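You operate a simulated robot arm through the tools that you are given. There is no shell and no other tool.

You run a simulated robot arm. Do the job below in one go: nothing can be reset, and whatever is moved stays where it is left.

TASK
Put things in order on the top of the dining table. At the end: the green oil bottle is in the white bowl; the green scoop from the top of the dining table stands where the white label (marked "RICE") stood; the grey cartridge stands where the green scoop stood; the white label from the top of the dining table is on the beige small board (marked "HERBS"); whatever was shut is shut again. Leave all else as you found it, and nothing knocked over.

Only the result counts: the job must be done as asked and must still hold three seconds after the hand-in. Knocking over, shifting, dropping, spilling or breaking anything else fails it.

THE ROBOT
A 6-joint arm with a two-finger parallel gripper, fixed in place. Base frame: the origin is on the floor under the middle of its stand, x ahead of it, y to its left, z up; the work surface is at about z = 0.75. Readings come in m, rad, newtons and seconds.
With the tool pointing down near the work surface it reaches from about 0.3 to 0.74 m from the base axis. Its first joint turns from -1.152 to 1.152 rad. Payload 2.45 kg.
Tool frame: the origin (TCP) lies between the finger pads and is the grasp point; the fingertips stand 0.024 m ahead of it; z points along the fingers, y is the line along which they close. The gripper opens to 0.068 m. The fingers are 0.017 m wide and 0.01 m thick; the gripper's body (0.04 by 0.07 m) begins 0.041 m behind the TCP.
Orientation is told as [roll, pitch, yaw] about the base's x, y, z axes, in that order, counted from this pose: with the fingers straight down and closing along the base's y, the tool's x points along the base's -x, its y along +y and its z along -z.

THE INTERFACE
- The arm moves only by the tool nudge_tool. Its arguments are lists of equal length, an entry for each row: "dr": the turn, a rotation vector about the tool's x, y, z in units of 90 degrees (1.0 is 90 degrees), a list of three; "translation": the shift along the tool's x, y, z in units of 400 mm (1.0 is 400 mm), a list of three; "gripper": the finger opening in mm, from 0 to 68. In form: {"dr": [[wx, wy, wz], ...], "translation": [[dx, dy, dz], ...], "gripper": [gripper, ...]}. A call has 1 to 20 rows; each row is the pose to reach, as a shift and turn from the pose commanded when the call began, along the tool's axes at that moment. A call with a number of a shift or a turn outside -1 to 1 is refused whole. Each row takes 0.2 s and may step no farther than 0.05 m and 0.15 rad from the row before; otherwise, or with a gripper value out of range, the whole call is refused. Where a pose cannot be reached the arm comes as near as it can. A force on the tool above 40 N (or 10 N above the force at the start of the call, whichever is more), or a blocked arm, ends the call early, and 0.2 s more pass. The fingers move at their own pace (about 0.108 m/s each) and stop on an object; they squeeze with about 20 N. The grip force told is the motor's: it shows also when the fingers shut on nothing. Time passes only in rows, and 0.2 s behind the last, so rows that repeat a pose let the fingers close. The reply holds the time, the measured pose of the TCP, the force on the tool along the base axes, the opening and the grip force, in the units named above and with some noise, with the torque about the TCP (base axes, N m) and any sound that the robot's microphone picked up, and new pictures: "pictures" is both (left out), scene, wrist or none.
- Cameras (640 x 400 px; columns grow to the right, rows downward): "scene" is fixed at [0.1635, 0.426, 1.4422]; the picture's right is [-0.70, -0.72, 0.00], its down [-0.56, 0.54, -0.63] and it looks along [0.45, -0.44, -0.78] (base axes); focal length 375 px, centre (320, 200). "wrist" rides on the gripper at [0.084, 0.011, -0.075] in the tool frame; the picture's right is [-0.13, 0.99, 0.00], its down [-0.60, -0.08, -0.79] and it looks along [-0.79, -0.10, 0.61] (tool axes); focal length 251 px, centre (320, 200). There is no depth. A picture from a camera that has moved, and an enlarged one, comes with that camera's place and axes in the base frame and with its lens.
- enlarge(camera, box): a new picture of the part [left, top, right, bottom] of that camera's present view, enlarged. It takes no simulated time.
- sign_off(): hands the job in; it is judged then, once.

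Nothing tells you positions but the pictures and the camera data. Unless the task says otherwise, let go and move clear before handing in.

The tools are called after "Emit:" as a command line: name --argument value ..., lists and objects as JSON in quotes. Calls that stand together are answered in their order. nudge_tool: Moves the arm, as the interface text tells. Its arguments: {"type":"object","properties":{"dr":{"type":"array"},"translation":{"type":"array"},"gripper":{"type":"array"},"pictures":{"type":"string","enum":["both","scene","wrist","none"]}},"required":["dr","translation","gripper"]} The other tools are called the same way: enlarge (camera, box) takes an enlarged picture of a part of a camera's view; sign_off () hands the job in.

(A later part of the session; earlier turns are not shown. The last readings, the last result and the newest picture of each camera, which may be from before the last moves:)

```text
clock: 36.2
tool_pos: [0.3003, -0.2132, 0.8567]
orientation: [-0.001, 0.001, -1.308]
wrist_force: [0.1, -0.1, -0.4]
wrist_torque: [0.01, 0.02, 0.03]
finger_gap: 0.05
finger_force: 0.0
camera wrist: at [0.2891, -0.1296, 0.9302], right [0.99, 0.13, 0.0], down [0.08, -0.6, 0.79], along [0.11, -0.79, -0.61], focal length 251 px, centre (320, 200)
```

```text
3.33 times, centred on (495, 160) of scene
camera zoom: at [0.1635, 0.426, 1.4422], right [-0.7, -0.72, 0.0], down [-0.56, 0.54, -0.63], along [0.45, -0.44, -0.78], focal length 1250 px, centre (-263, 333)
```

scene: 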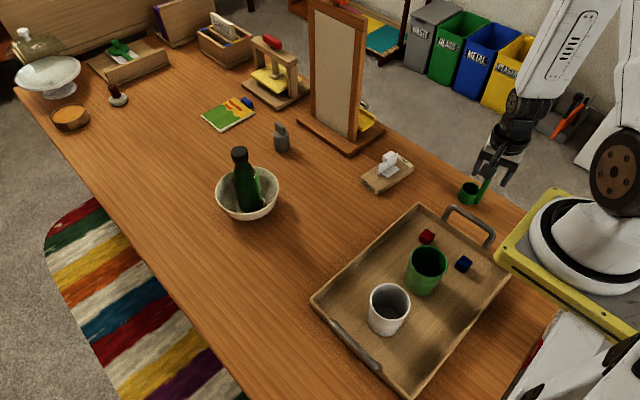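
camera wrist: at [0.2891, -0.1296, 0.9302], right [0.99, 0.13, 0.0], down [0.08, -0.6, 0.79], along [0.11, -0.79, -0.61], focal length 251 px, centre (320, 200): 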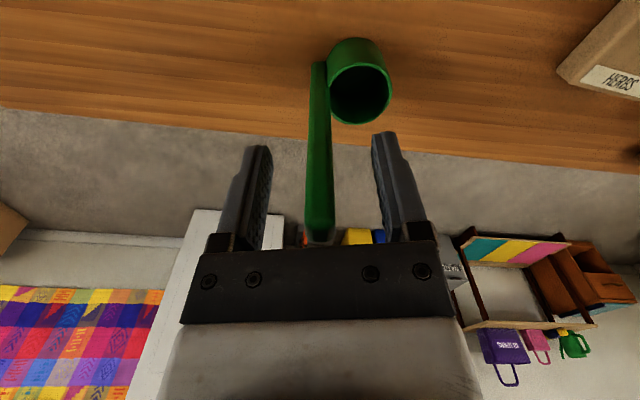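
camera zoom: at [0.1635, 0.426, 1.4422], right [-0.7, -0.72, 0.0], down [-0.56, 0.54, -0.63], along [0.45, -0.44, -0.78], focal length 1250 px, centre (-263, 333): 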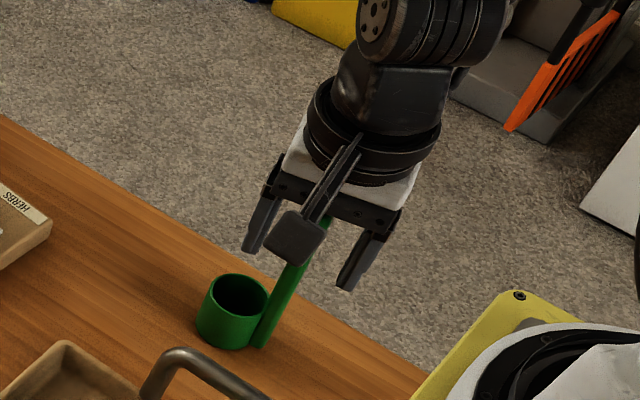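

The handle is centred between the fingers. I'll close and do a small test lift.

Emit:
nudge_tool --dr '[[0, 0, 0], [0, 0, 0], [0, 0, 0], [0, 0, 0]]' --translation '[[0, 0, 0], [0, 0, 0], [0, 0, 0], [0, 0, 0]]' --gripper '[30, 12, 4, 4]' --pictures "none"

Emit:
nudge_tool --dr '[[0, 0, 0], [0, 0, 0], [0, 0, 0], [0, 0, 0]]' --translation '[[0, 0, -0.025], [0, 0, -0.05], [0, 0, -0.075], [0, 0, -0.1]]' --gripper '[4, 4, 4, 4]'

Emit:
enlarge --camera "scene" --box '[430, 100, 560, 220]'

Emit:
enlarge --camera "wrist" --box '[180, 30, 460, 205]'

```text
clock: 37.2
tool_pos: [0.3005, -0.2136, 0.856]
orientation: [-0.001, -0.001, -1.309]
wrist_force: [-0.1, 0.4, 0.1]
wrist_torque: [0.01, 0.03, -0.01]
finger_gap: 0.0116
finger_force: 20.2
```

```text
clock: 38.2
tool_pos: [0.3002, -0.2125, 0.8958]
orientation: [0.001, 0.0, -1.31]
wrist_force: [0.5, -0.3, -0.7]
wrist_torque: [0.03, 0.0, -0.01]
finger_gap: 0.0117
finger_force: 20.0
camera wrist: at [0.2884, -0.1296, 0.9693], right [0.99, 0.13, 0.0], down [0.08, -0.6, 0.79], along [0.1, -0.79, -0.61], focal length 251 px, centre (320, 200)
```

scene: 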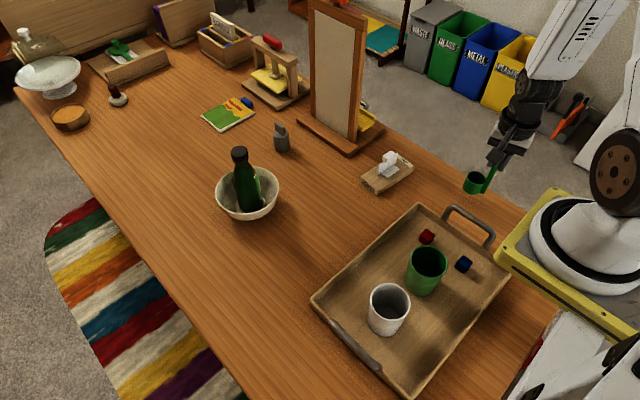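
wrist: 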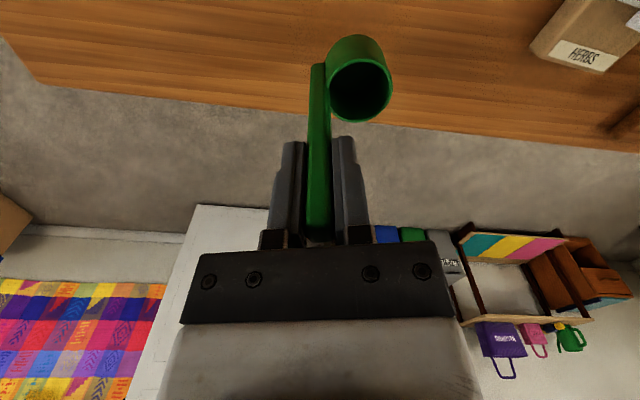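

```text
3.33 times, centred on (495, 160) of scene
camera zoom: at [0.1635, 0.426, 1.4422], right [-0.7, -0.72, 0.0], down [-0.56, 0.54, -0.63], along [0.45, -0.44, -0.78], focal length 1250 px, centre (-263, 333)
```

zoom: 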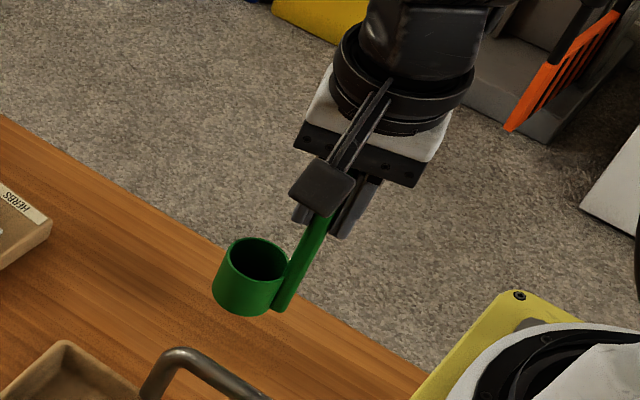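

```text
2.29 times, centred on (320, 118) of wrist
camera zoom: at [0.2884, -0.1296, 0.9693], right [0.99, 0.13, 0.0], down [0.08, -0.6, 0.79], along [0.1, -0.79, -0.61], focal length 575 px, centre (320, 389)
```

zoom: 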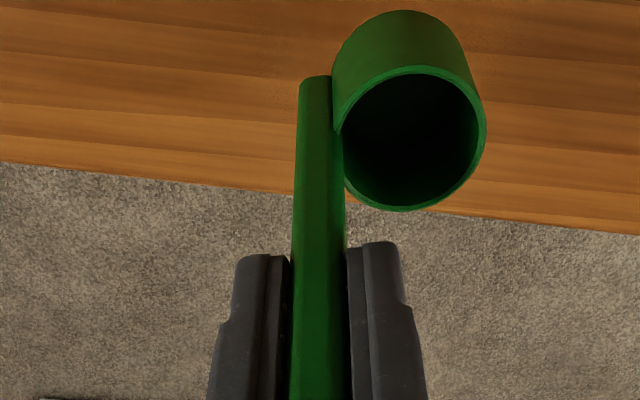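

The scoop hangs straight in the grip. I'll raise it well above the tray and carry it to where the label stood.

Emit:
nudge_tool --dr '[[0, 0, 0], [0, 0, 0], [0, 0, 0], [0, 0, 0], [0, 0, 0], [0, 0, 0], [0, 0, 0], [0, 0, 0], [0, 0, 0], [0, 0, 0], [0, 0, 0], [0, 0, 0], [0, 0, 0], [0, 0, 0], [0, 0, 0]]' --translation '[[0, 0, -0.09], [0, 0, -0.18], [0, 0, -0.26], [0.0818, 0.0591, -0.26], [0.1636, 0.1182, -0.26], [0.2455, 0.1773, -0.26], [0.3273, 0.2364, -0.26], [0.4091, 0.2955, -0.26], [0.4909, 0.3545, -0.26], [0.5727, 0.4136, -0.26], [0.6545, 0.4727, -0.26], [0.7364, 0.5318, -0.26], [0.8182, 0.5909, -0.26], [0.9, 0.65, -0.26], [0.9, 0.65, -0.26]]' --gripper '[4, 4, 4, 4, 4, 4, 4, 4, 4, 4, 4, 4, 4, 4, 4]'

Emit:
enlarge --camera "scene" --box '[210, 150, 360, 290]'

```text
clock: 41.4
tool_pos: [0.4577, 0.202, 1.0005]
orientation: [-0.002, 0.0, -1.309]
wrist_force: [-0.4, 0.4, 0.1]
wrist_torque: [0.01, 0.0, 0.0]
finger_gap: 0.0119
finger_force: 20.0
camera wrist: at [0.4467, 0.2854, 1.0741], right [0.99, 0.13, 0.0], down [0.08, -0.6, 0.79], along [0.1, -0.79, -0.61], focal length 251 px, centre (320, 200)
```

scene: 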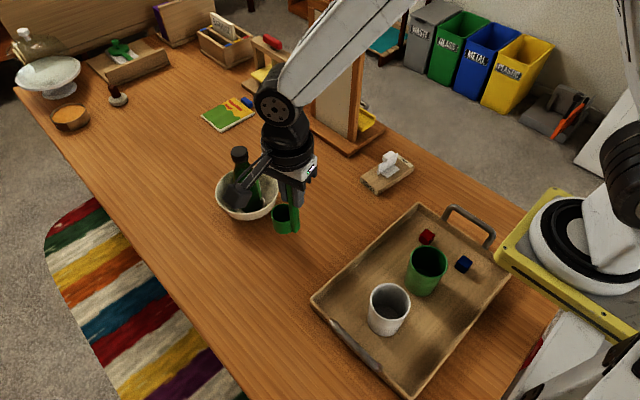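
wrist: 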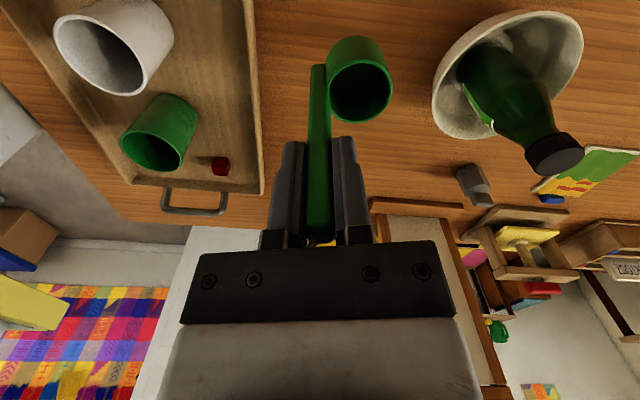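

```text
2.86 times, centred on (285, 220) of scene
camera zoom: at [0.1635, 0.4261, 1.4422], right [-0.7, -0.72, 0.0], down [-0.56, 0.54, -0.63], along [0.45, -0.44, -0.78], focal length 1071 px, centre (420, 143)
```

zoom: 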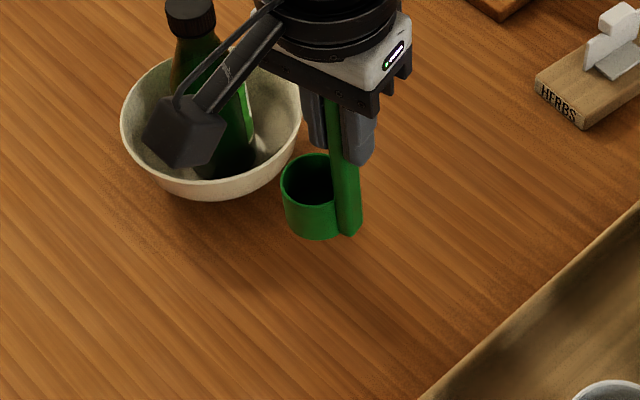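

The scoop is over the label's old spot. I'll lower it to just above the table.

Emit:
nudge_tool --dr '[[0, 0, 0], [0, 0, 0], [0, 0, 0], [0, 0, 0], [0, 0, 0]]' --translation '[[0, 0, 0.09], [0, 0, 0.18], [0, 0, 0.26], [0, 0, 0.32], [0, 0, 0.34]]' --gripper '[4, 4, 4, 4, 4]'

Emit:
enlarge --camera "scene" --box '[220, 180, 350, 290]'

```text
clock: 42.6
tool_pos: [0.4579, 0.2025, 0.8626]
orientation: [-0.001, -0.001, -1.308]
wrist_force: [0.3, 0.1, -0.8]
wrist_torque: [0.02, 0.04, -0.02]
finger_gap: 0.0115
finger_force: 20.1
camera wrist: at [0.4467, 0.2862, 0.9372], right [0.99, 0.13, 0.0], down [0.08, -0.6, 0.79], along [0.11, -0.79, -0.61], focal length 251 px, centre (320, 200)
```

scene: 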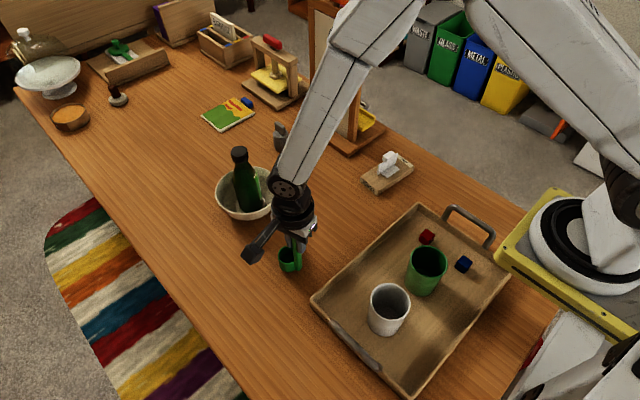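
wrist: 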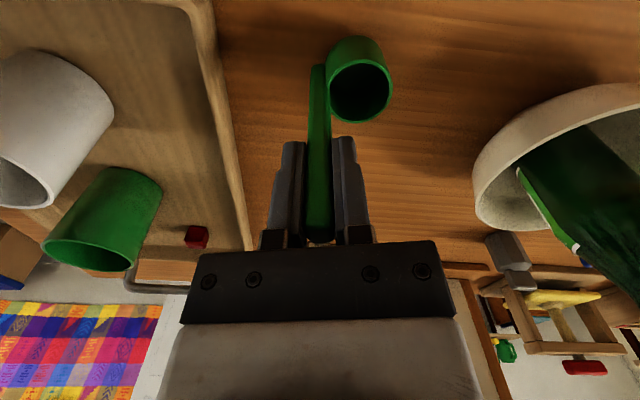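

```text
3.64 times, centred on (285, 235) of scene
camera zoom: at [0.1635, 0.426, 1.4422], right [-0.7, -0.72, 0.0], down [-0.56, 0.54, -0.63], along [0.45, -0.44, -0.78], focal length 1363 px, centre (447, 73)
```

zoom: 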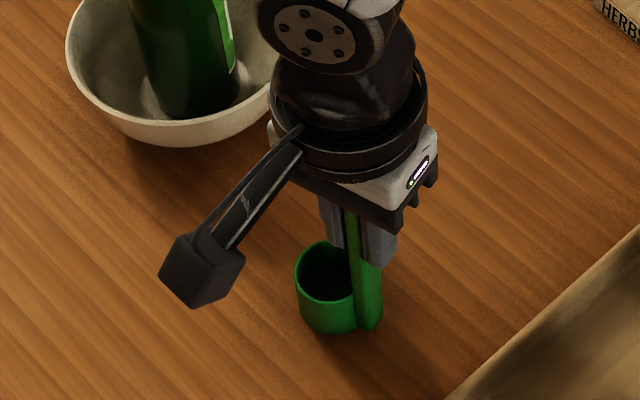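

Emit:
nudge_tool --dr '[[0, 0, 0], [0, 0, 0], [0, 0, 0]]' --translation '[[0, 0, 0.005], [0, 0, 0.01], [0, 0, 0.013]]' --gripper '[4, 4, 4]' --pictures "none"

```text
clock: 43.4
tool_pos: [0.4579, 0.2029, 0.8561]
orientation: [0.0, 0.001, -1.31]
wrist_force: [0.2, 0.0, 0.0]
wrist_torque: [0.0, 0.0, -0.02]
finger_gap: 0.0116
finger_force: 19.6
```

Emit:
nudge_tool --dr '[[0, 0, 0], [0, 0, 0]]' --translation '[[0, 0, 0.0025], [0, 0, 0.004]]' --gripper '[4, 4]' --pictures "none"

```text
clock: 44.0
tool_pos: [0.4576, 0.2033, 0.8576]
orientation: [0.0, 0.0, -1.309]
wrist_force: [-0.6, -0.2, -0.5]
wrist_torque: [-0.01, 0.01, 0.0]
finger_gap: 0.0118
finger_force: 19.9
```

Emit:
nudge_tool --dr '[[0, 0, 0], [0, 0, 0]]' --translation '[[0, 0, 0.0025], [0, 0, 0.0045]]' --gripper '[4, 4]' --pictures "none"

```text
clock: 44.6
tool_pos: [0.458, 0.2027, 0.8555]
orientation: [0.002, 0.001, -1.309]
wrist_force: [-3.6, -0.9, 14.4]
wrist_torque: [0.02, 0.06, -0.01]
finger_gap: 0.0114
finger_force: 19.8
```

The scoop is touching the table. I'll ease off and check the force.

Emit:
nudge_tool --dr '[[0, 0, 0], [0, 0, 0]]' --translation '[[0, 0, -0.002], [0, 0, -0.0025]]' --gripper '[4, 4]' --pictures "none"

```text
clock: 45.2
tool_pos: [0.458, 0.2026, 0.8556]
orientation: [0.0, 0.001, -1.308]
wrist_force: [1.4, 0.3, 2.2]
wrist_torque: [0.09, -0.13, -0.02]
finger_gap: 0.0117
finger_force: 19.6
```

Nearly unloaded, with the base resting on the table. I'll release.

Emit:
nudge_tool --dr '[[0, 0, 0], [0, 0, 0], [0, 0, 0], [0, 0, 0], [0, 0, 0]]' --translation '[[0, 0, -0.0005], [0, 0, -0.0005], [0, 0, -0.0005], [0, 0, -0.0005], [0, 0, -0.0005]]' --gripper '[4, 14, 20, 35, 50]'

Emit:
enlarge --camera "scene" --box '[220, 180, 350, 290]'

Emit:
enlarge --camera "wrist" --box '[180, 30, 460, 205]'

```text
clock: 46.4
tool_pos: [0.4578, 0.202, 0.8563]
orientation: [0.001, 0.0, -1.308]
wrist_force: [0.1, -0.2, -0.7]
wrist_torque: [0.0, 0.0, 0.0]
finger_gap: 0.0502
finger_force: 0.2
camera wrist: at [0.4466, 0.286, 0.9302], right [0.99, 0.13, 0.0], down [0.08, -0.6, 0.79], along [0.11, -0.79, -0.61], focal length 251 px, centre (320, 200)
```

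scene: 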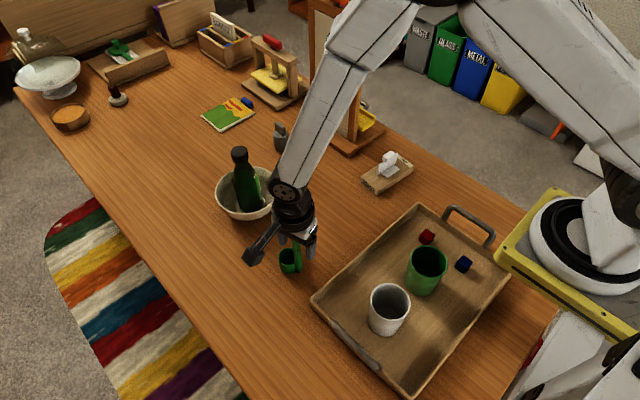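
wrist: 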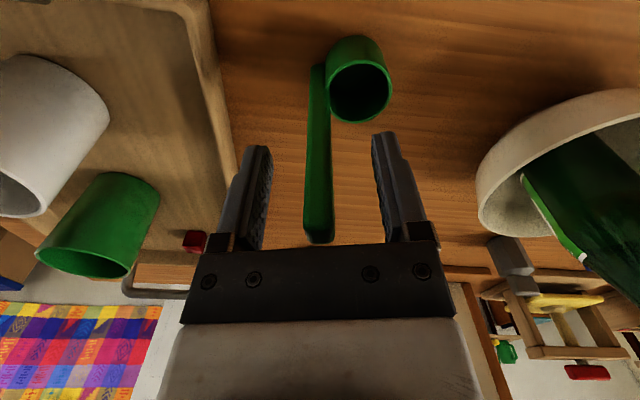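

```text
3.64 times, centred on (285, 235) of scene
camera zoom: at [0.1635, 0.426, 1.4422], right [-0.7, -0.72, 0.0], down [-0.56, 0.54, -0.63], along [0.45, -0.44, -0.78], focal length 1363 px, centre (447, 73)
```

zoom: 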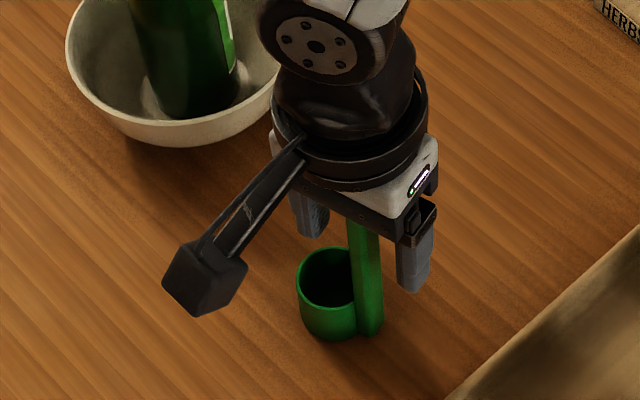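

```text
2.29 times, centred on (320, 118) of wrist
camera zoom: at [0.4466, 0.286, 0.9302], right [0.99, 0.13, 0.0], down [0.08, -0.6, 0.79], along [0.11, -0.79, -0.61], focal length 575 px, centre (320, 389)
```

zoom: 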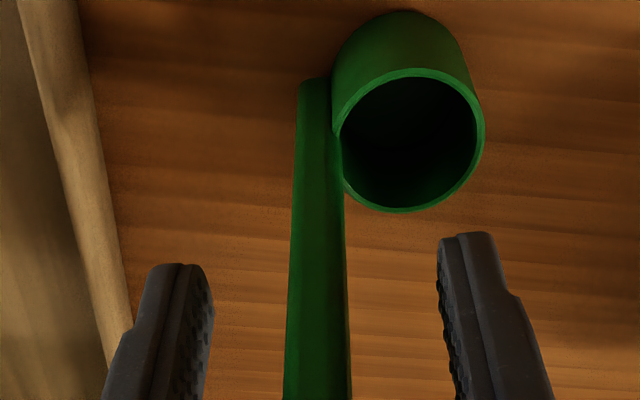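

The scoop stands free on its new spot. I'll rise clear and check how the forearm lies relative to the gripper, because the easel stands near the cartridge.

Emit:
nudge_tool --dr '[[0, 0, 0], [0, 0, 0], [0, 0, 0], [0, 0, 0], [0, 0, 0]]' --translation '[[0, 0, -0.08], [0, 0, -0.17], [0, 0, -0.26], [0, 0, -0.35], [0, 0, -0.375]]' --gripper '[50, 50, 50, 50, 50]'

Emit:
enlarge --camera "scene" --box '[220, 0, 480, 180]'

Emit:
enlarge --camera "scene" --box '[250, 230, 330, 290]'

```text
clock: 47.6
tool_pos: [0.4579, 0.2012, 1.0067]
orientation: [0.0, -0.001, -1.312]
wrist_force: [-0.4, -0.1, 0.5]
wrist_torque: [-0.01, 0.02, 0.03]
finger_gap: 0.0498
finger_force: 0.0
camera wrist: at [0.4465, 0.2856, 1.081], right [0.99, 0.13, 0.0], down [0.08, -0.6, 0.79], along [0.1, -0.79, -0.61], focal length 251 px, centre (320, 200)
```

scene: 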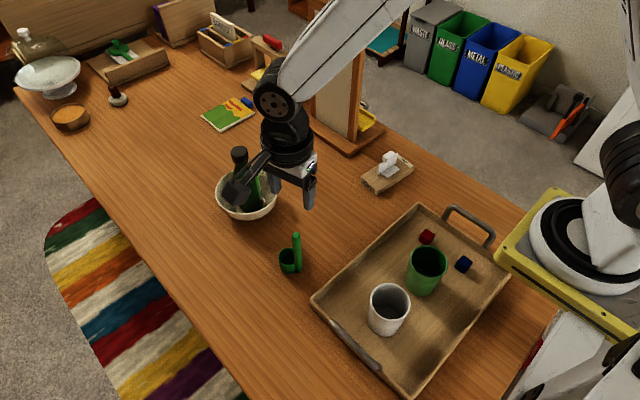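
wrist: 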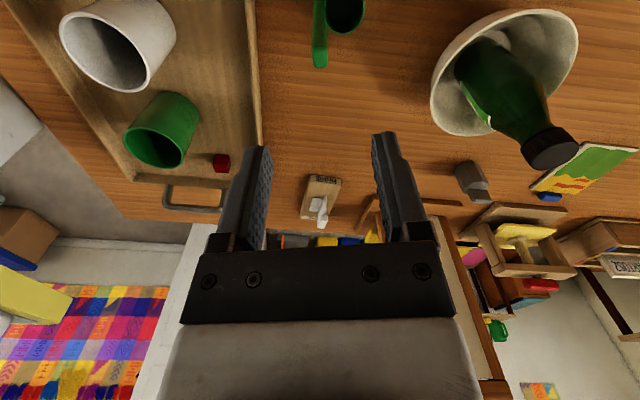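

```text
2.22 times, centred on (350, 90) of scene
camera zoom: at [0.1635, 0.426, 1.4422], right [-0.7, -0.72, 0.0], down [-0.56, 0.54, -0.63], along [0.45, -0.44, -0.78], focal length 833 px, centre (253, 444)
```

zoom: 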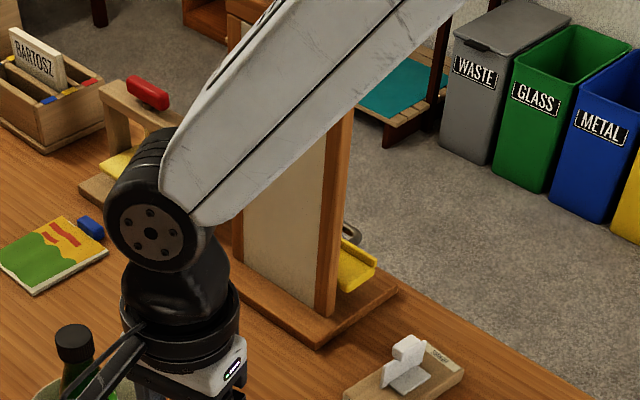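

```text
6.67 times, centred on (290, 260) of scene
camera zoom: at [0.1635, 0.426, 1.4422], right [-0.7, -0.72, 0.0], down [-0.56, 0.54, -0.63], along [0.45, -0.44, -0.78], focal length 2500 px, centre (520, -200)
```

zoom: 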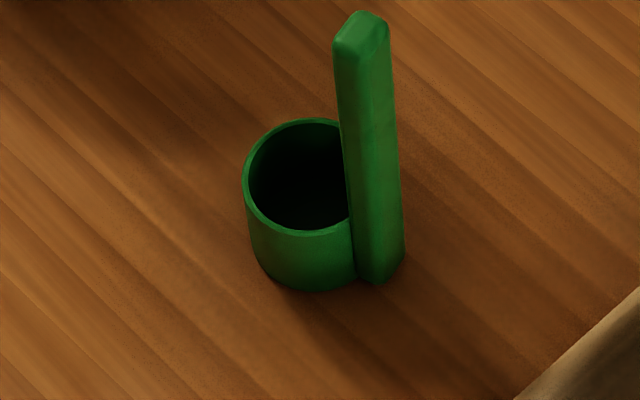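

The forearm is nearly in line with the tool, and the wrist pitch joint is about 0.16 m above the TCP. Next I'll move to a spot in front of the cartridge, back at yaw 0, to look at its tab.

Emit:
nudge_tool --dr '[[0, 0, -0.0926], [0, 0, -0.1851], [0, 0, -0.2777], [0, 0, -0.3702], [0, 0, -0.4628], [0, 0, -0.5553], [0, 0, -0.6479], [0, 0, -0.7404], [0, 0, -0.833], [0, 0, -0.833]]' --translation '[[-0.067, 0.0229, 0.0], [-0.1339, 0.0458, 0.0], [-0.2009, 0.0687, 0.0], [-0.2679, 0.0916, 0.0], [-0.3348, 0.1144, 0.0], [-0.4018, 0.1373, 0.01], [-0.4688, 0.1602, 0.02], [-0.5357, 0.1831, 0.03], [-0.6027, 0.206, 0.041], [-0.6027, 0.206, 0.041]]' --gripper '[50, 50, 50, 50, 50, 50, 50, 50, 50, 50]'

Emit:
enlarge --camera "wrist" --box '[270, 90, 370, 210]'

Emit:
enlarge --camera "scene" --box '[220, 0, 480, 180]'

```text
clock: 49.8
tool_pos: [0.5997, -0.0099, 0.9891]
orientation: [0.001, 0.0, 0.0]
wrist_force: [-0.9, 0.1, 0.9]
wrist_torque: [0.02, 0.03, -0.01]
finger_gap: 0.05
finger_force: 0.1
camera wrist: at [0.5157, 0.0004, 1.0637], right [0.13, 0.99, 0.0], down [0.6, -0.08, 0.79], along [0.79, -0.1, -0.61], focal length 251 px, centre (320, 200)
```

scene: 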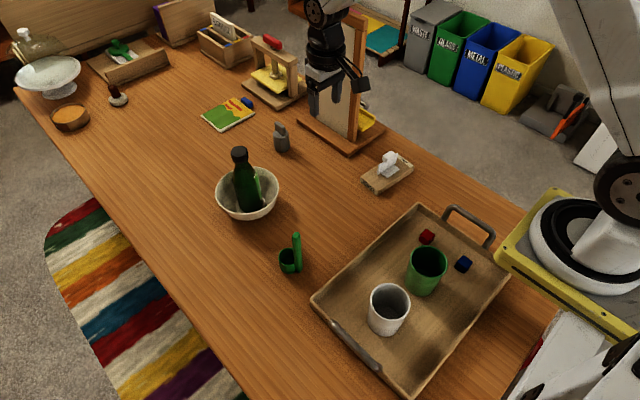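
wrist: 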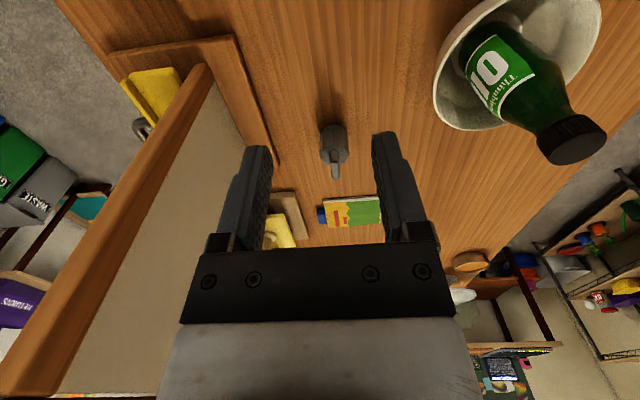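

```text
3.33 times, centred on (320, 150) of wrist
camera zoom: at [0.5157, 0.0004, 1.0637], right [0.13, 0.99, 0.0], down [0.6, -0.08, 0.79], along [0.79, -0.1, -0.61], focal length 838 px, centre (320, 367)
```

zoom: 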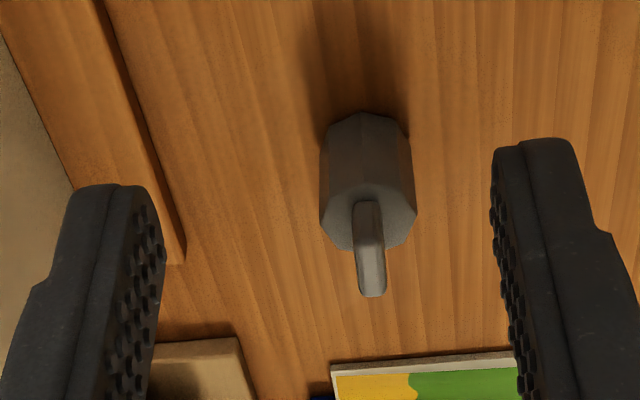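

```text
2.22 times, centred on (350, 90) of scene
camera zoom: at [0.1636, 0.426, 1.4422], right [-0.7, -0.72, 0.0], down [-0.56, 0.54, -0.63], along [0.45, -0.44, -0.78], focal length 833 px, centre (253, 444)
```

zoom: 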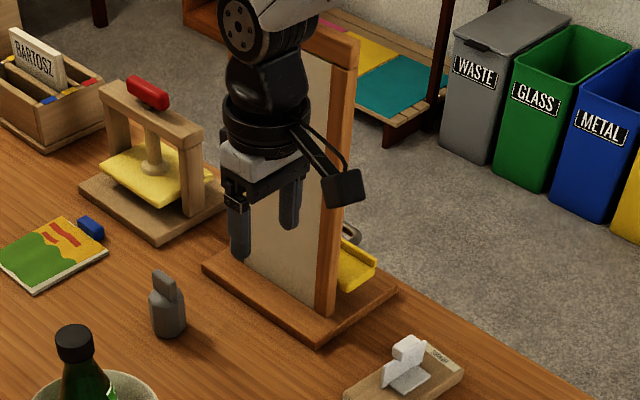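

Emit:
enlarge --camera "wrist" --box '[310, 118, 358, 184]'

Emit:
enlarge --camera "scene" --box '[265, 115, 297, 157]'

```text
6.06 times, centred on (334, 151) of wrist
camera zoom: at [0.5157, 0.0004, 1.0637], right [0.13, 0.99, 0.0], down [0.6, -0.08, 0.79], along [0.79, -0.1, -0.61], focal length 1524 px, centre (235, 497)
```

zoom: 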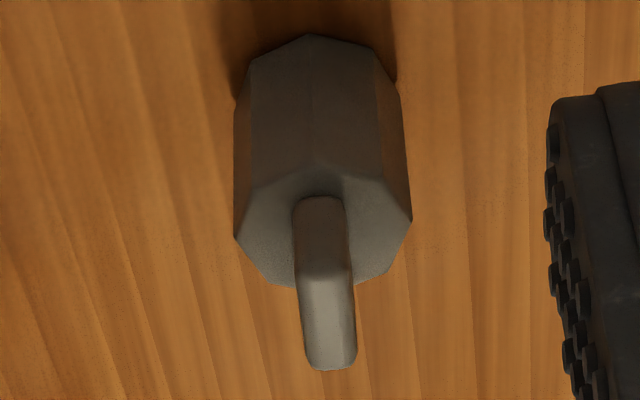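

```text
9.52 times, centred on (281, 136) of scene
camera zoom: at [0.1636, 0.426, 1.4422], right [-0.7, -0.72, 0.0], down [-0.56, 0.54, -0.63], along [0.45, -0.44, -0.78], focal length 3571 px, centre (691, 810)
```

zoom: 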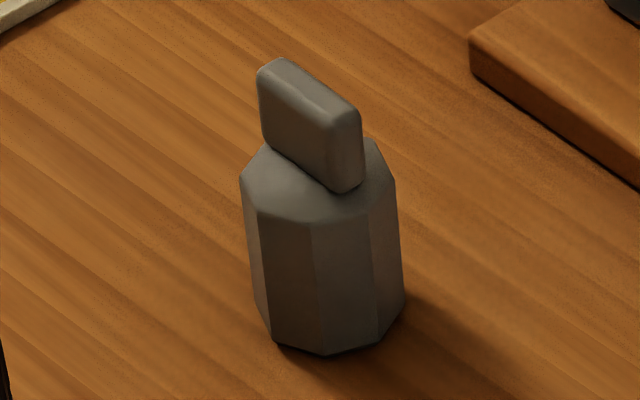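

The cartridge stands at about (0.763, -0.011). Its tab is 11 mm thick in y, about z 0.802-0.825. That is just past the straight-down reach, so I'll tilt the tool 18° forward and come in at an angle.

Emit:
nudge_tool --dr '[[0, -0.067, 0], [0, -0.134, 0], [0, -0.2, 0], [0, -0.2, 0], [0, -0.2, 0], [0, -0.2, 0], [0, -0.2, 0], [0, -0.2, 0]]' --translation '[[0, 0, 0], [0, 0, 0], [0, 0, 0], [-0.08, -0.001, 0.05], [-0.165, -0.001, 0.1], [-0.25, -0.002, 0.155], [-0.335, -0.0025, 0.21], [-0.335, -0.0025, 0.21]]' --gripper '[50, 50, 50, 50, 50, 50, 50, 50]'

Emit:
enlarge --camera "wrist" --box '[240, 40, 400, 180]'

Emit:
enlarge --camera "scene" --box '[230, 30, 380, 160]'

```text
clock: 51.6
tool_pos: [0.7368, -0.0098, 0.9052]
orientation: [0.0, -0.314, 0.0]
wrist_force: [-0.1, 0.3, 1.4]
wrist_torque: [-0.04, -0.02, 0.0]
finger_gap: 0.0501
finger_force: 0.0
camera wrist: at [0.6323, 0.0009, 0.9502], right [0.12, 0.99, 0.04], down [0.33, -0.08, 0.94], along [0.94, -0.1, -0.34], focal length 251 px, centre (320, 200)
```

scene: 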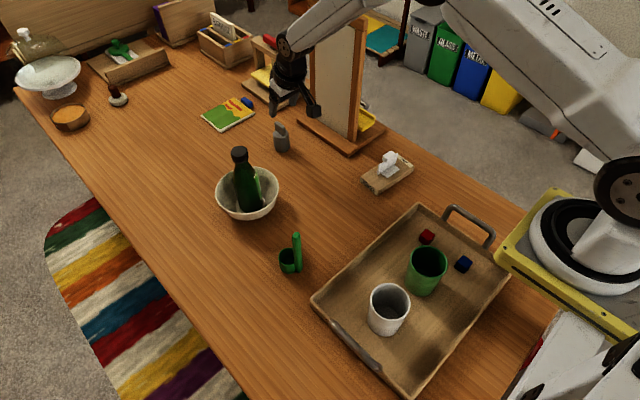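
wrist: 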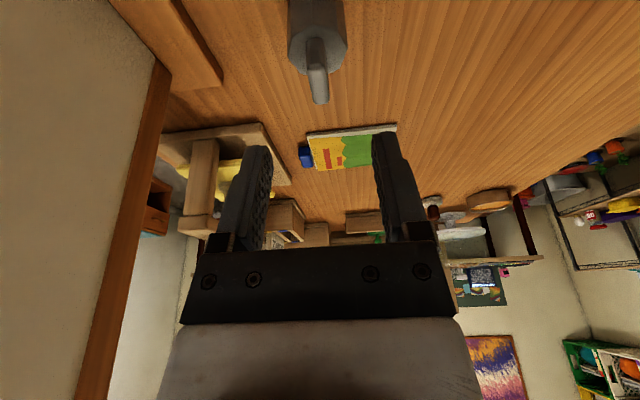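

```text
2.86 times, centred on (320, 110) of wrist
camera zoom: at [0.6323, 0.0009, 0.9502], right [0.12, 0.99, 0.04], down [0.33, -0.08, 0.94], along [0.94, -0.1, -0.34], focal length 718 px, centre (320, 457)
```

zoom: 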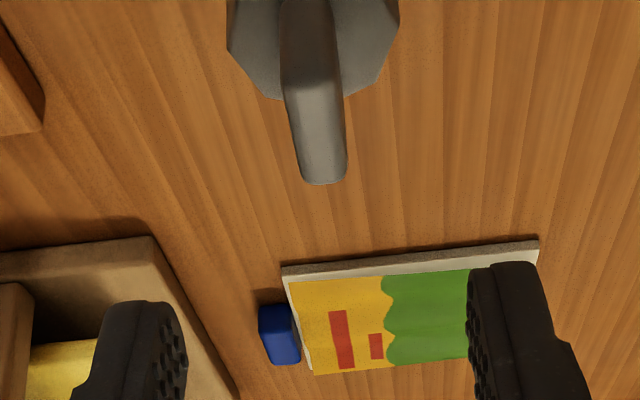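

```text
3.08 times, centred on (305, 95) of scene
camera zoom: at [0.1635, 0.426, 1.4422], right [-0.7, -0.72, 0.0], down [-0.56, 0.54, -0.63], along [0.45, -0.44, -0.78], focal length 1154 px, centre (366, 523)
```

zoom: 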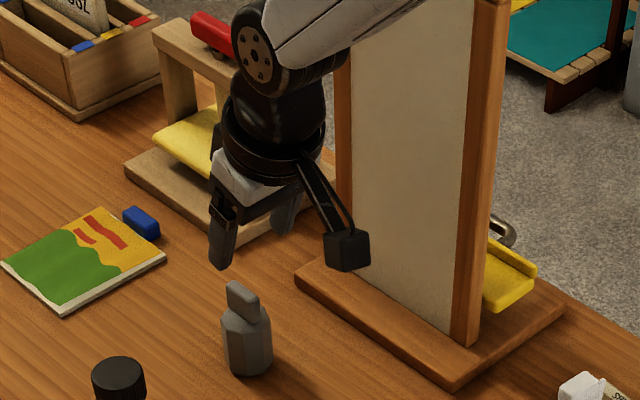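

The tilted pose was reached cleanly and the tab sits on the approach line. I'll move in along the tool axis most of the way and check.

Emit:
nudge_tool --dr '[[0, 0, 0], [0, 0, 0], [0, 0, 0], [0, 0, 0]]' --translation '[[0, -0.002, 0.05], [0, -0.002, 0.1], [0, -0.002, 0.15], [0, -0.002, 0.15]]' --gripper '[50, 50, 50, 50]'

Emit:
enlarge --camera "wrist" --box '[200, 60, 440, 210]'

Emit:
enlarge --camera "scene" --box '[250, 80, 320, 160]'

```text
clock: 52.6
tool_pos: [0.7551, -0.0114, 0.8473]
orientation: [-0.001, -0.315, 0.0]
wrist_force: [-0.1, -0.1, -0.4]
wrist_torque: [0.01, 0.04, 0.01]
finger_gap: 0.0499
finger_force: 0.0
camera wrist: at [0.6507, -0.0012, 0.8928], right [0.12, 0.99, 0.04], down [0.33, -0.08, 0.94], along [0.94, -0.1, -0.34], focal length 251 px, centre (320, 200)
```

scene: 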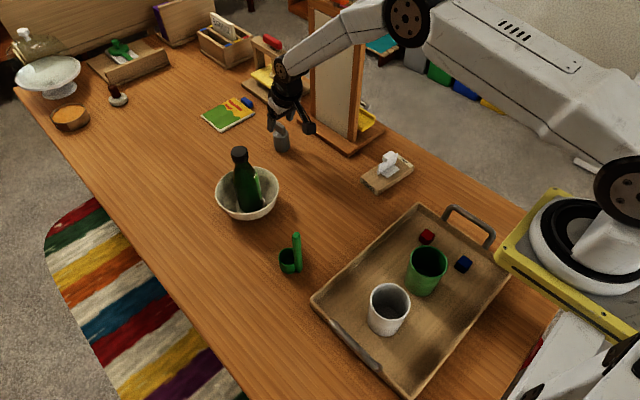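
wrist: 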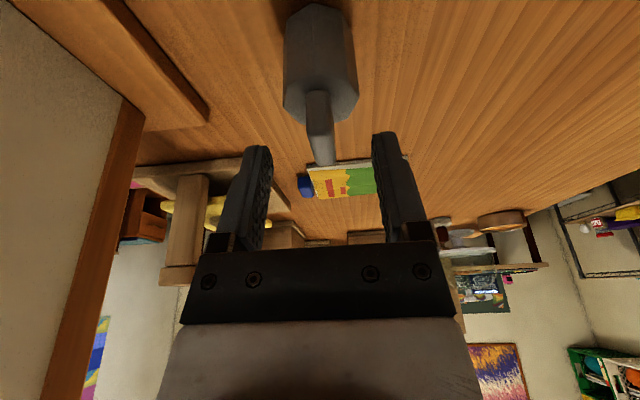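

```text
2.67 times, centred on (320, 135) of wrist
camera zoom: at [0.6507, -0.0012, 0.8928], right [0.12, 0.99, 0.04], down [0.33, -0.08, 0.94], along [0.94, -0.1, -0.34], focal length 670 px, centre (320, 373)
```

zoom: 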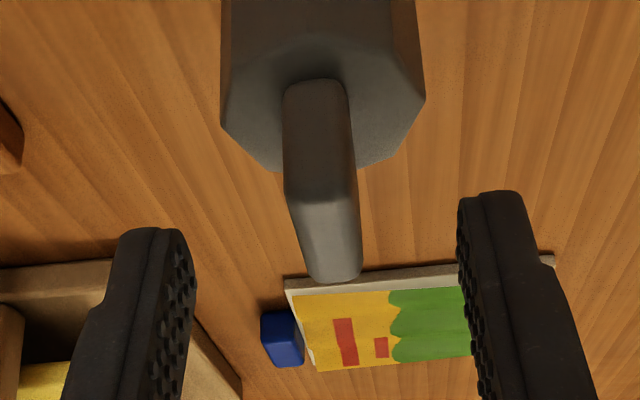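

```text
5.00 times, centred on (285, 120) of scene
camera zoom: at [0.1635, 0.426, 1.4422], right [-0.7, -0.72, 0.0], down [-0.56, 0.54, -0.63], along [0.45, -0.44, -0.78], focal length 1875 px, centre (495, 600)
```

zoom: 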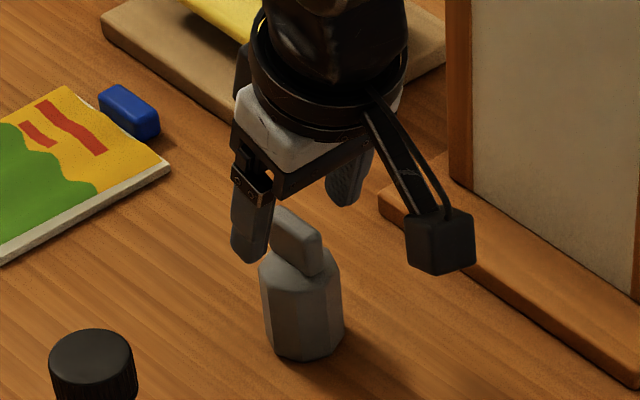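

The fingers line up with the tab. I'll go the last 18 mm, leaving about 2.5 mm above the body, and close.

Emit:
nudge_tool --dr '[[0, 0, 0], [0, 0, 0], [0, 0, 0]]' --translation '[[0, 0.002, 0.02], [0, 0.002, 0.04], [0, 0.002, 0.046]]' --gripper '[50, 50, 50]'

Emit:
enlarge --camera "wrist" --box '[200, 60, 440, 210]'

Emit:
enlarge --camera "scene" --box '[250, 80, 320, 160]'

```text
clock: 53.4
tool_pos: [0.7589, -0.0098, 0.8298]
orientation: [0.0, -0.314, 0.0]
wrist_force: [0.4, 0.3, -0.3]
wrist_torque: [-0.02, -0.01, 0.02]
finger_gap: 0.0503
finger_force: 0.1
camera wrist: at [0.6558, 0.0002, 0.8751], right [0.12, 0.99, 0.04], down [0.33, -0.08, 0.94], along [0.94, -0.1, -0.34], focal length 251 px, centre (320, 200)
```

scene: 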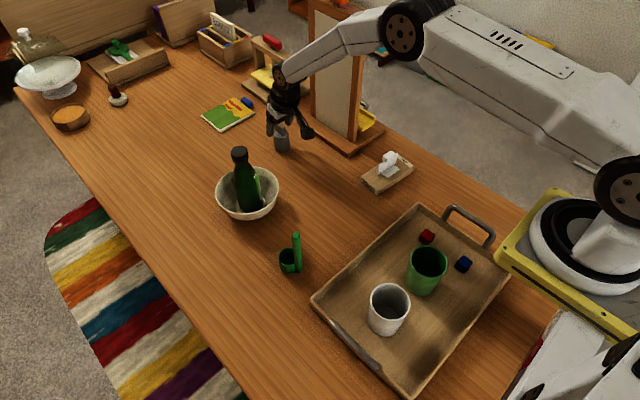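
wrist: 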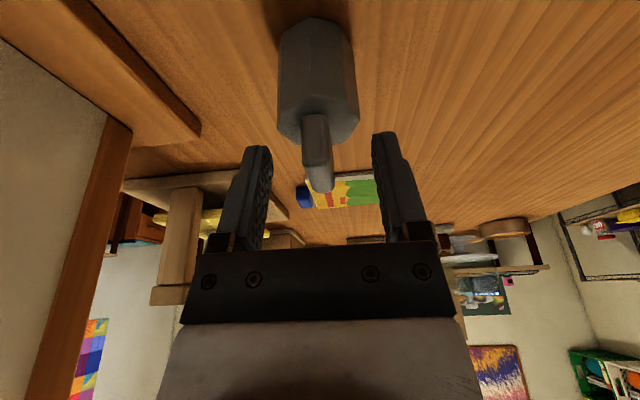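

```text
2.67 times, centred on (320, 135) of wrist
camera zoom: at [0.6558, 0.0002, 0.8751], right [0.12, 0.99, 0.04], down [0.33, -0.08, 0.94], along [0.94, -0.1, -0.34], focal length 670 px, centre (320, 373)
```

zoom: 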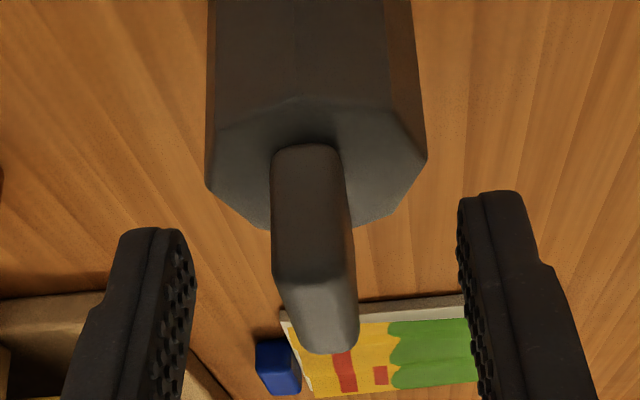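

```text
5.00 times, centred on (285, 120) of scene
camera zoom: at [0.1635, 0.426, 1.4422], right [-0.7, -0.72, 0.0], down [-0.56, 0.54, -0.63], along [0.45, -0.44, -0.78], focal length 1875 px, centre (495, 600)
```

zoom: 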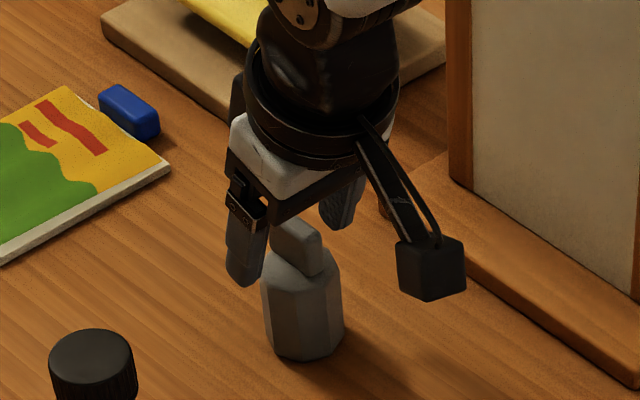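

The tab is centred between the fingers. I'll close.

Emit:
nudge_tool --dr '[[0, 0, 0], [0, 0, 0], [0, 0, 0], [0, 0, 0], [0, 0, 0]]' --translation '[[0, 0, 0], [0, 0, 0], [0, 0, 0], [0, 0, 0], [0, 0, 0]]' --gripper '[35, 18, 4, 4, 4]'

Emit:
enlarge --camera "wrist" --box '[200, 60, 440, 210]'

Emit:
enlarge --camera "scene" --box '[250, 80, 320, 160]'

```text
clock: 54.6
tool_pos: [0.7594, -0.0103, 0.8306]
orientation: [-0.001, -0.314, -0.001]
wrist_force: [0.0, 0.5, 0.1]
wrist_torque: [0.0, 0.02, -0.01]
finger_gap: 0.0118
finger_force: 20.3
camera wrist: at [0.6557, 0.0002, 0.8752], right [0.12, 0.99, 0.04], down [0.33, -0.08, 0.94], along [0.94, -0.1, -0.34], focal length 251 px, centre (320, 200)
```

scene: 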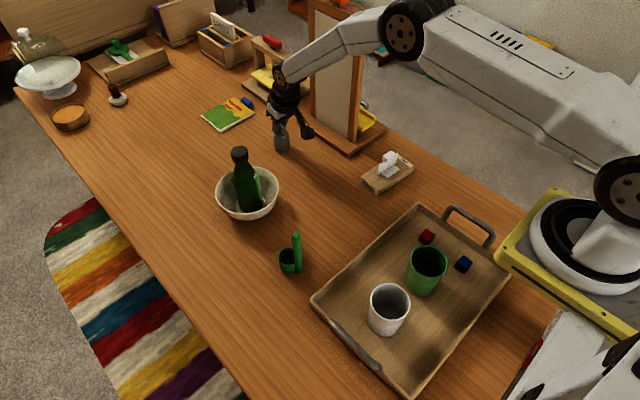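
wrist: 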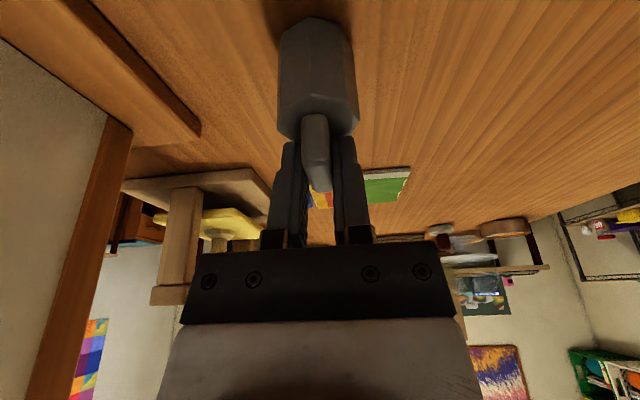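

```text
2.67 times, centred on (320, 135) of wrist
camera zoom: at [0.6557, 0.0002, 0.8752], right [0.12, 0.99, 0.04], down [0.33, -0.08, 0.94], along [0.94, -0.1, -0.34], focal length 670 px, centre (320, 373)
```

zoom: 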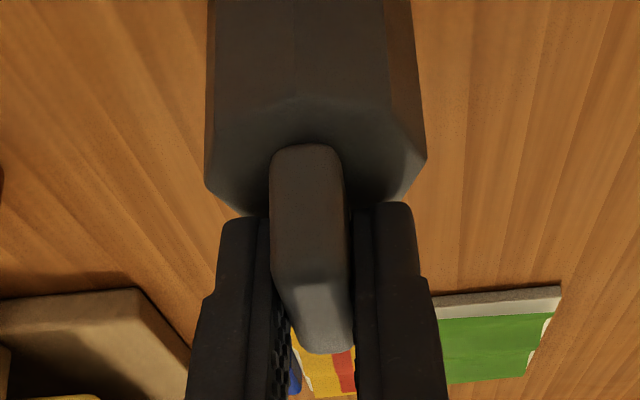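

```text
5.00 times, centred on (285, 120) of scene
camera zoom: at [0.1635, 0.426, 1.4422], right [-0.7, -0.72, 0.0], down [-0.56, 0.54, -0.63], along [0.45, -0.44, -0.78], focal length 1875 px, centre (495, 600)
```

zoom: 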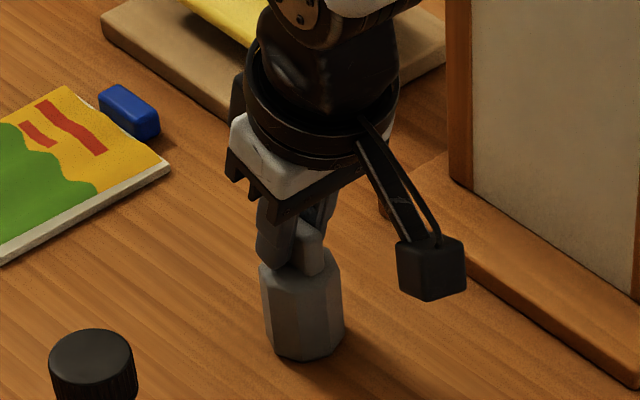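

The tab is gripped at 11.8 mm. I'll lift straight up a little and watch for slip or tilt.

Emit:
nudge_tool --dr '[[0, 0, 0], [0, 0, 0], [0, 0, 0], [0, 0, 0], [0, 0, 0]]' --translation '[[-0.0077, 0, -0.0238], [-0.0155, 0, -0.0476], [-0.0232, 0, -0.0713], [-0.0309, 0, -0.0951], [-0.0309, 0, -0.0951]]' --gripper '[4, 4, 4, 4, 4]'

Emit:
enlarge --camera "wrist" --box '[200, 30, 440, 180]'

Emit:
enlarge --camera "scene" --box '[250, 80, 320, 160]'

```text
clock: 55.8
tool_pos: [0.7574, -0.0104, 0.8726]
orientation: [0.0, -0.313, 0.0]
wrist_force: [0.3, 0.2, -1.0]
wrist_torque: [-0.01, 0.01, -0.02]
finger_gap: 0.0117
finger_force: 19.3
camera wrist: at [0.6546, 0.0006, 0.9161], right [0.12, 0.99, 0.04], down [0.33, -0.08, 0.94], along [0.94, -0.1, -0.34], focal length 251 px, centre (320, 200)
```

scene: 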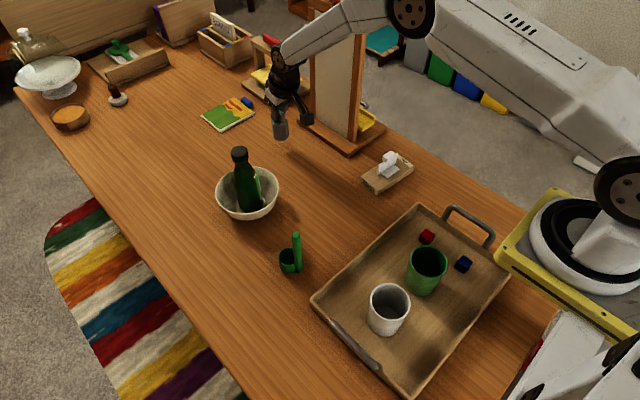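
wrist: 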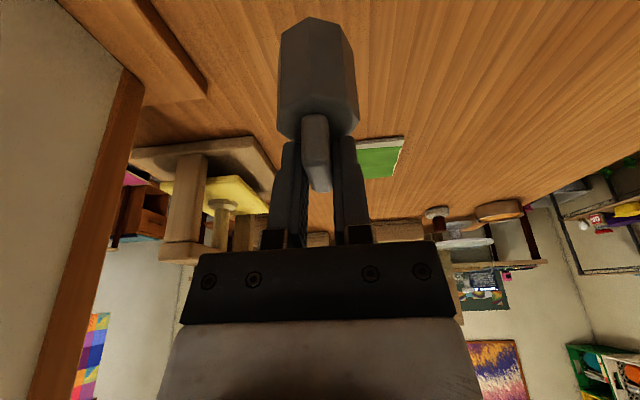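

```text
2.67 times, centred on (320, 105) of wrist
camera zoom: at [0.6546, 0.0006, 0.9161], right [0.12, 0.99, 0.04], down [0.33, -0.08, 0.94], along [0.94, -0.1, -0.34], focal length 670 px, centre (320, 453)
```

zoom: 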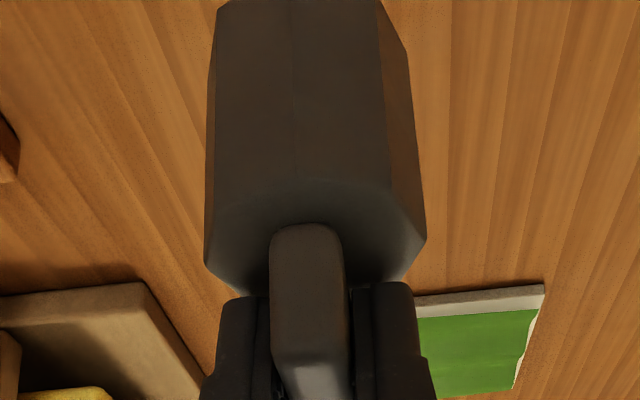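

```text
5.00 times, centred on (285, 120) of scene
camera zoom: at [0.1636, 0.426, 1.4422], right [-0.7, -0.72, 0.0], down [-0.56, 0.54, -0.63], along [0.45, -0.44, -0.78], focal length 1875 px, centre (495, 600)
```

zoom: 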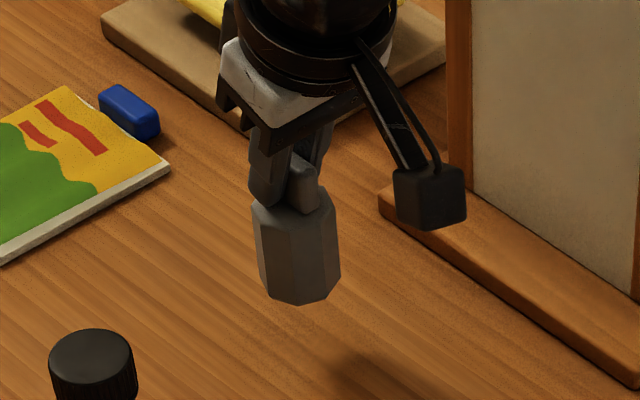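

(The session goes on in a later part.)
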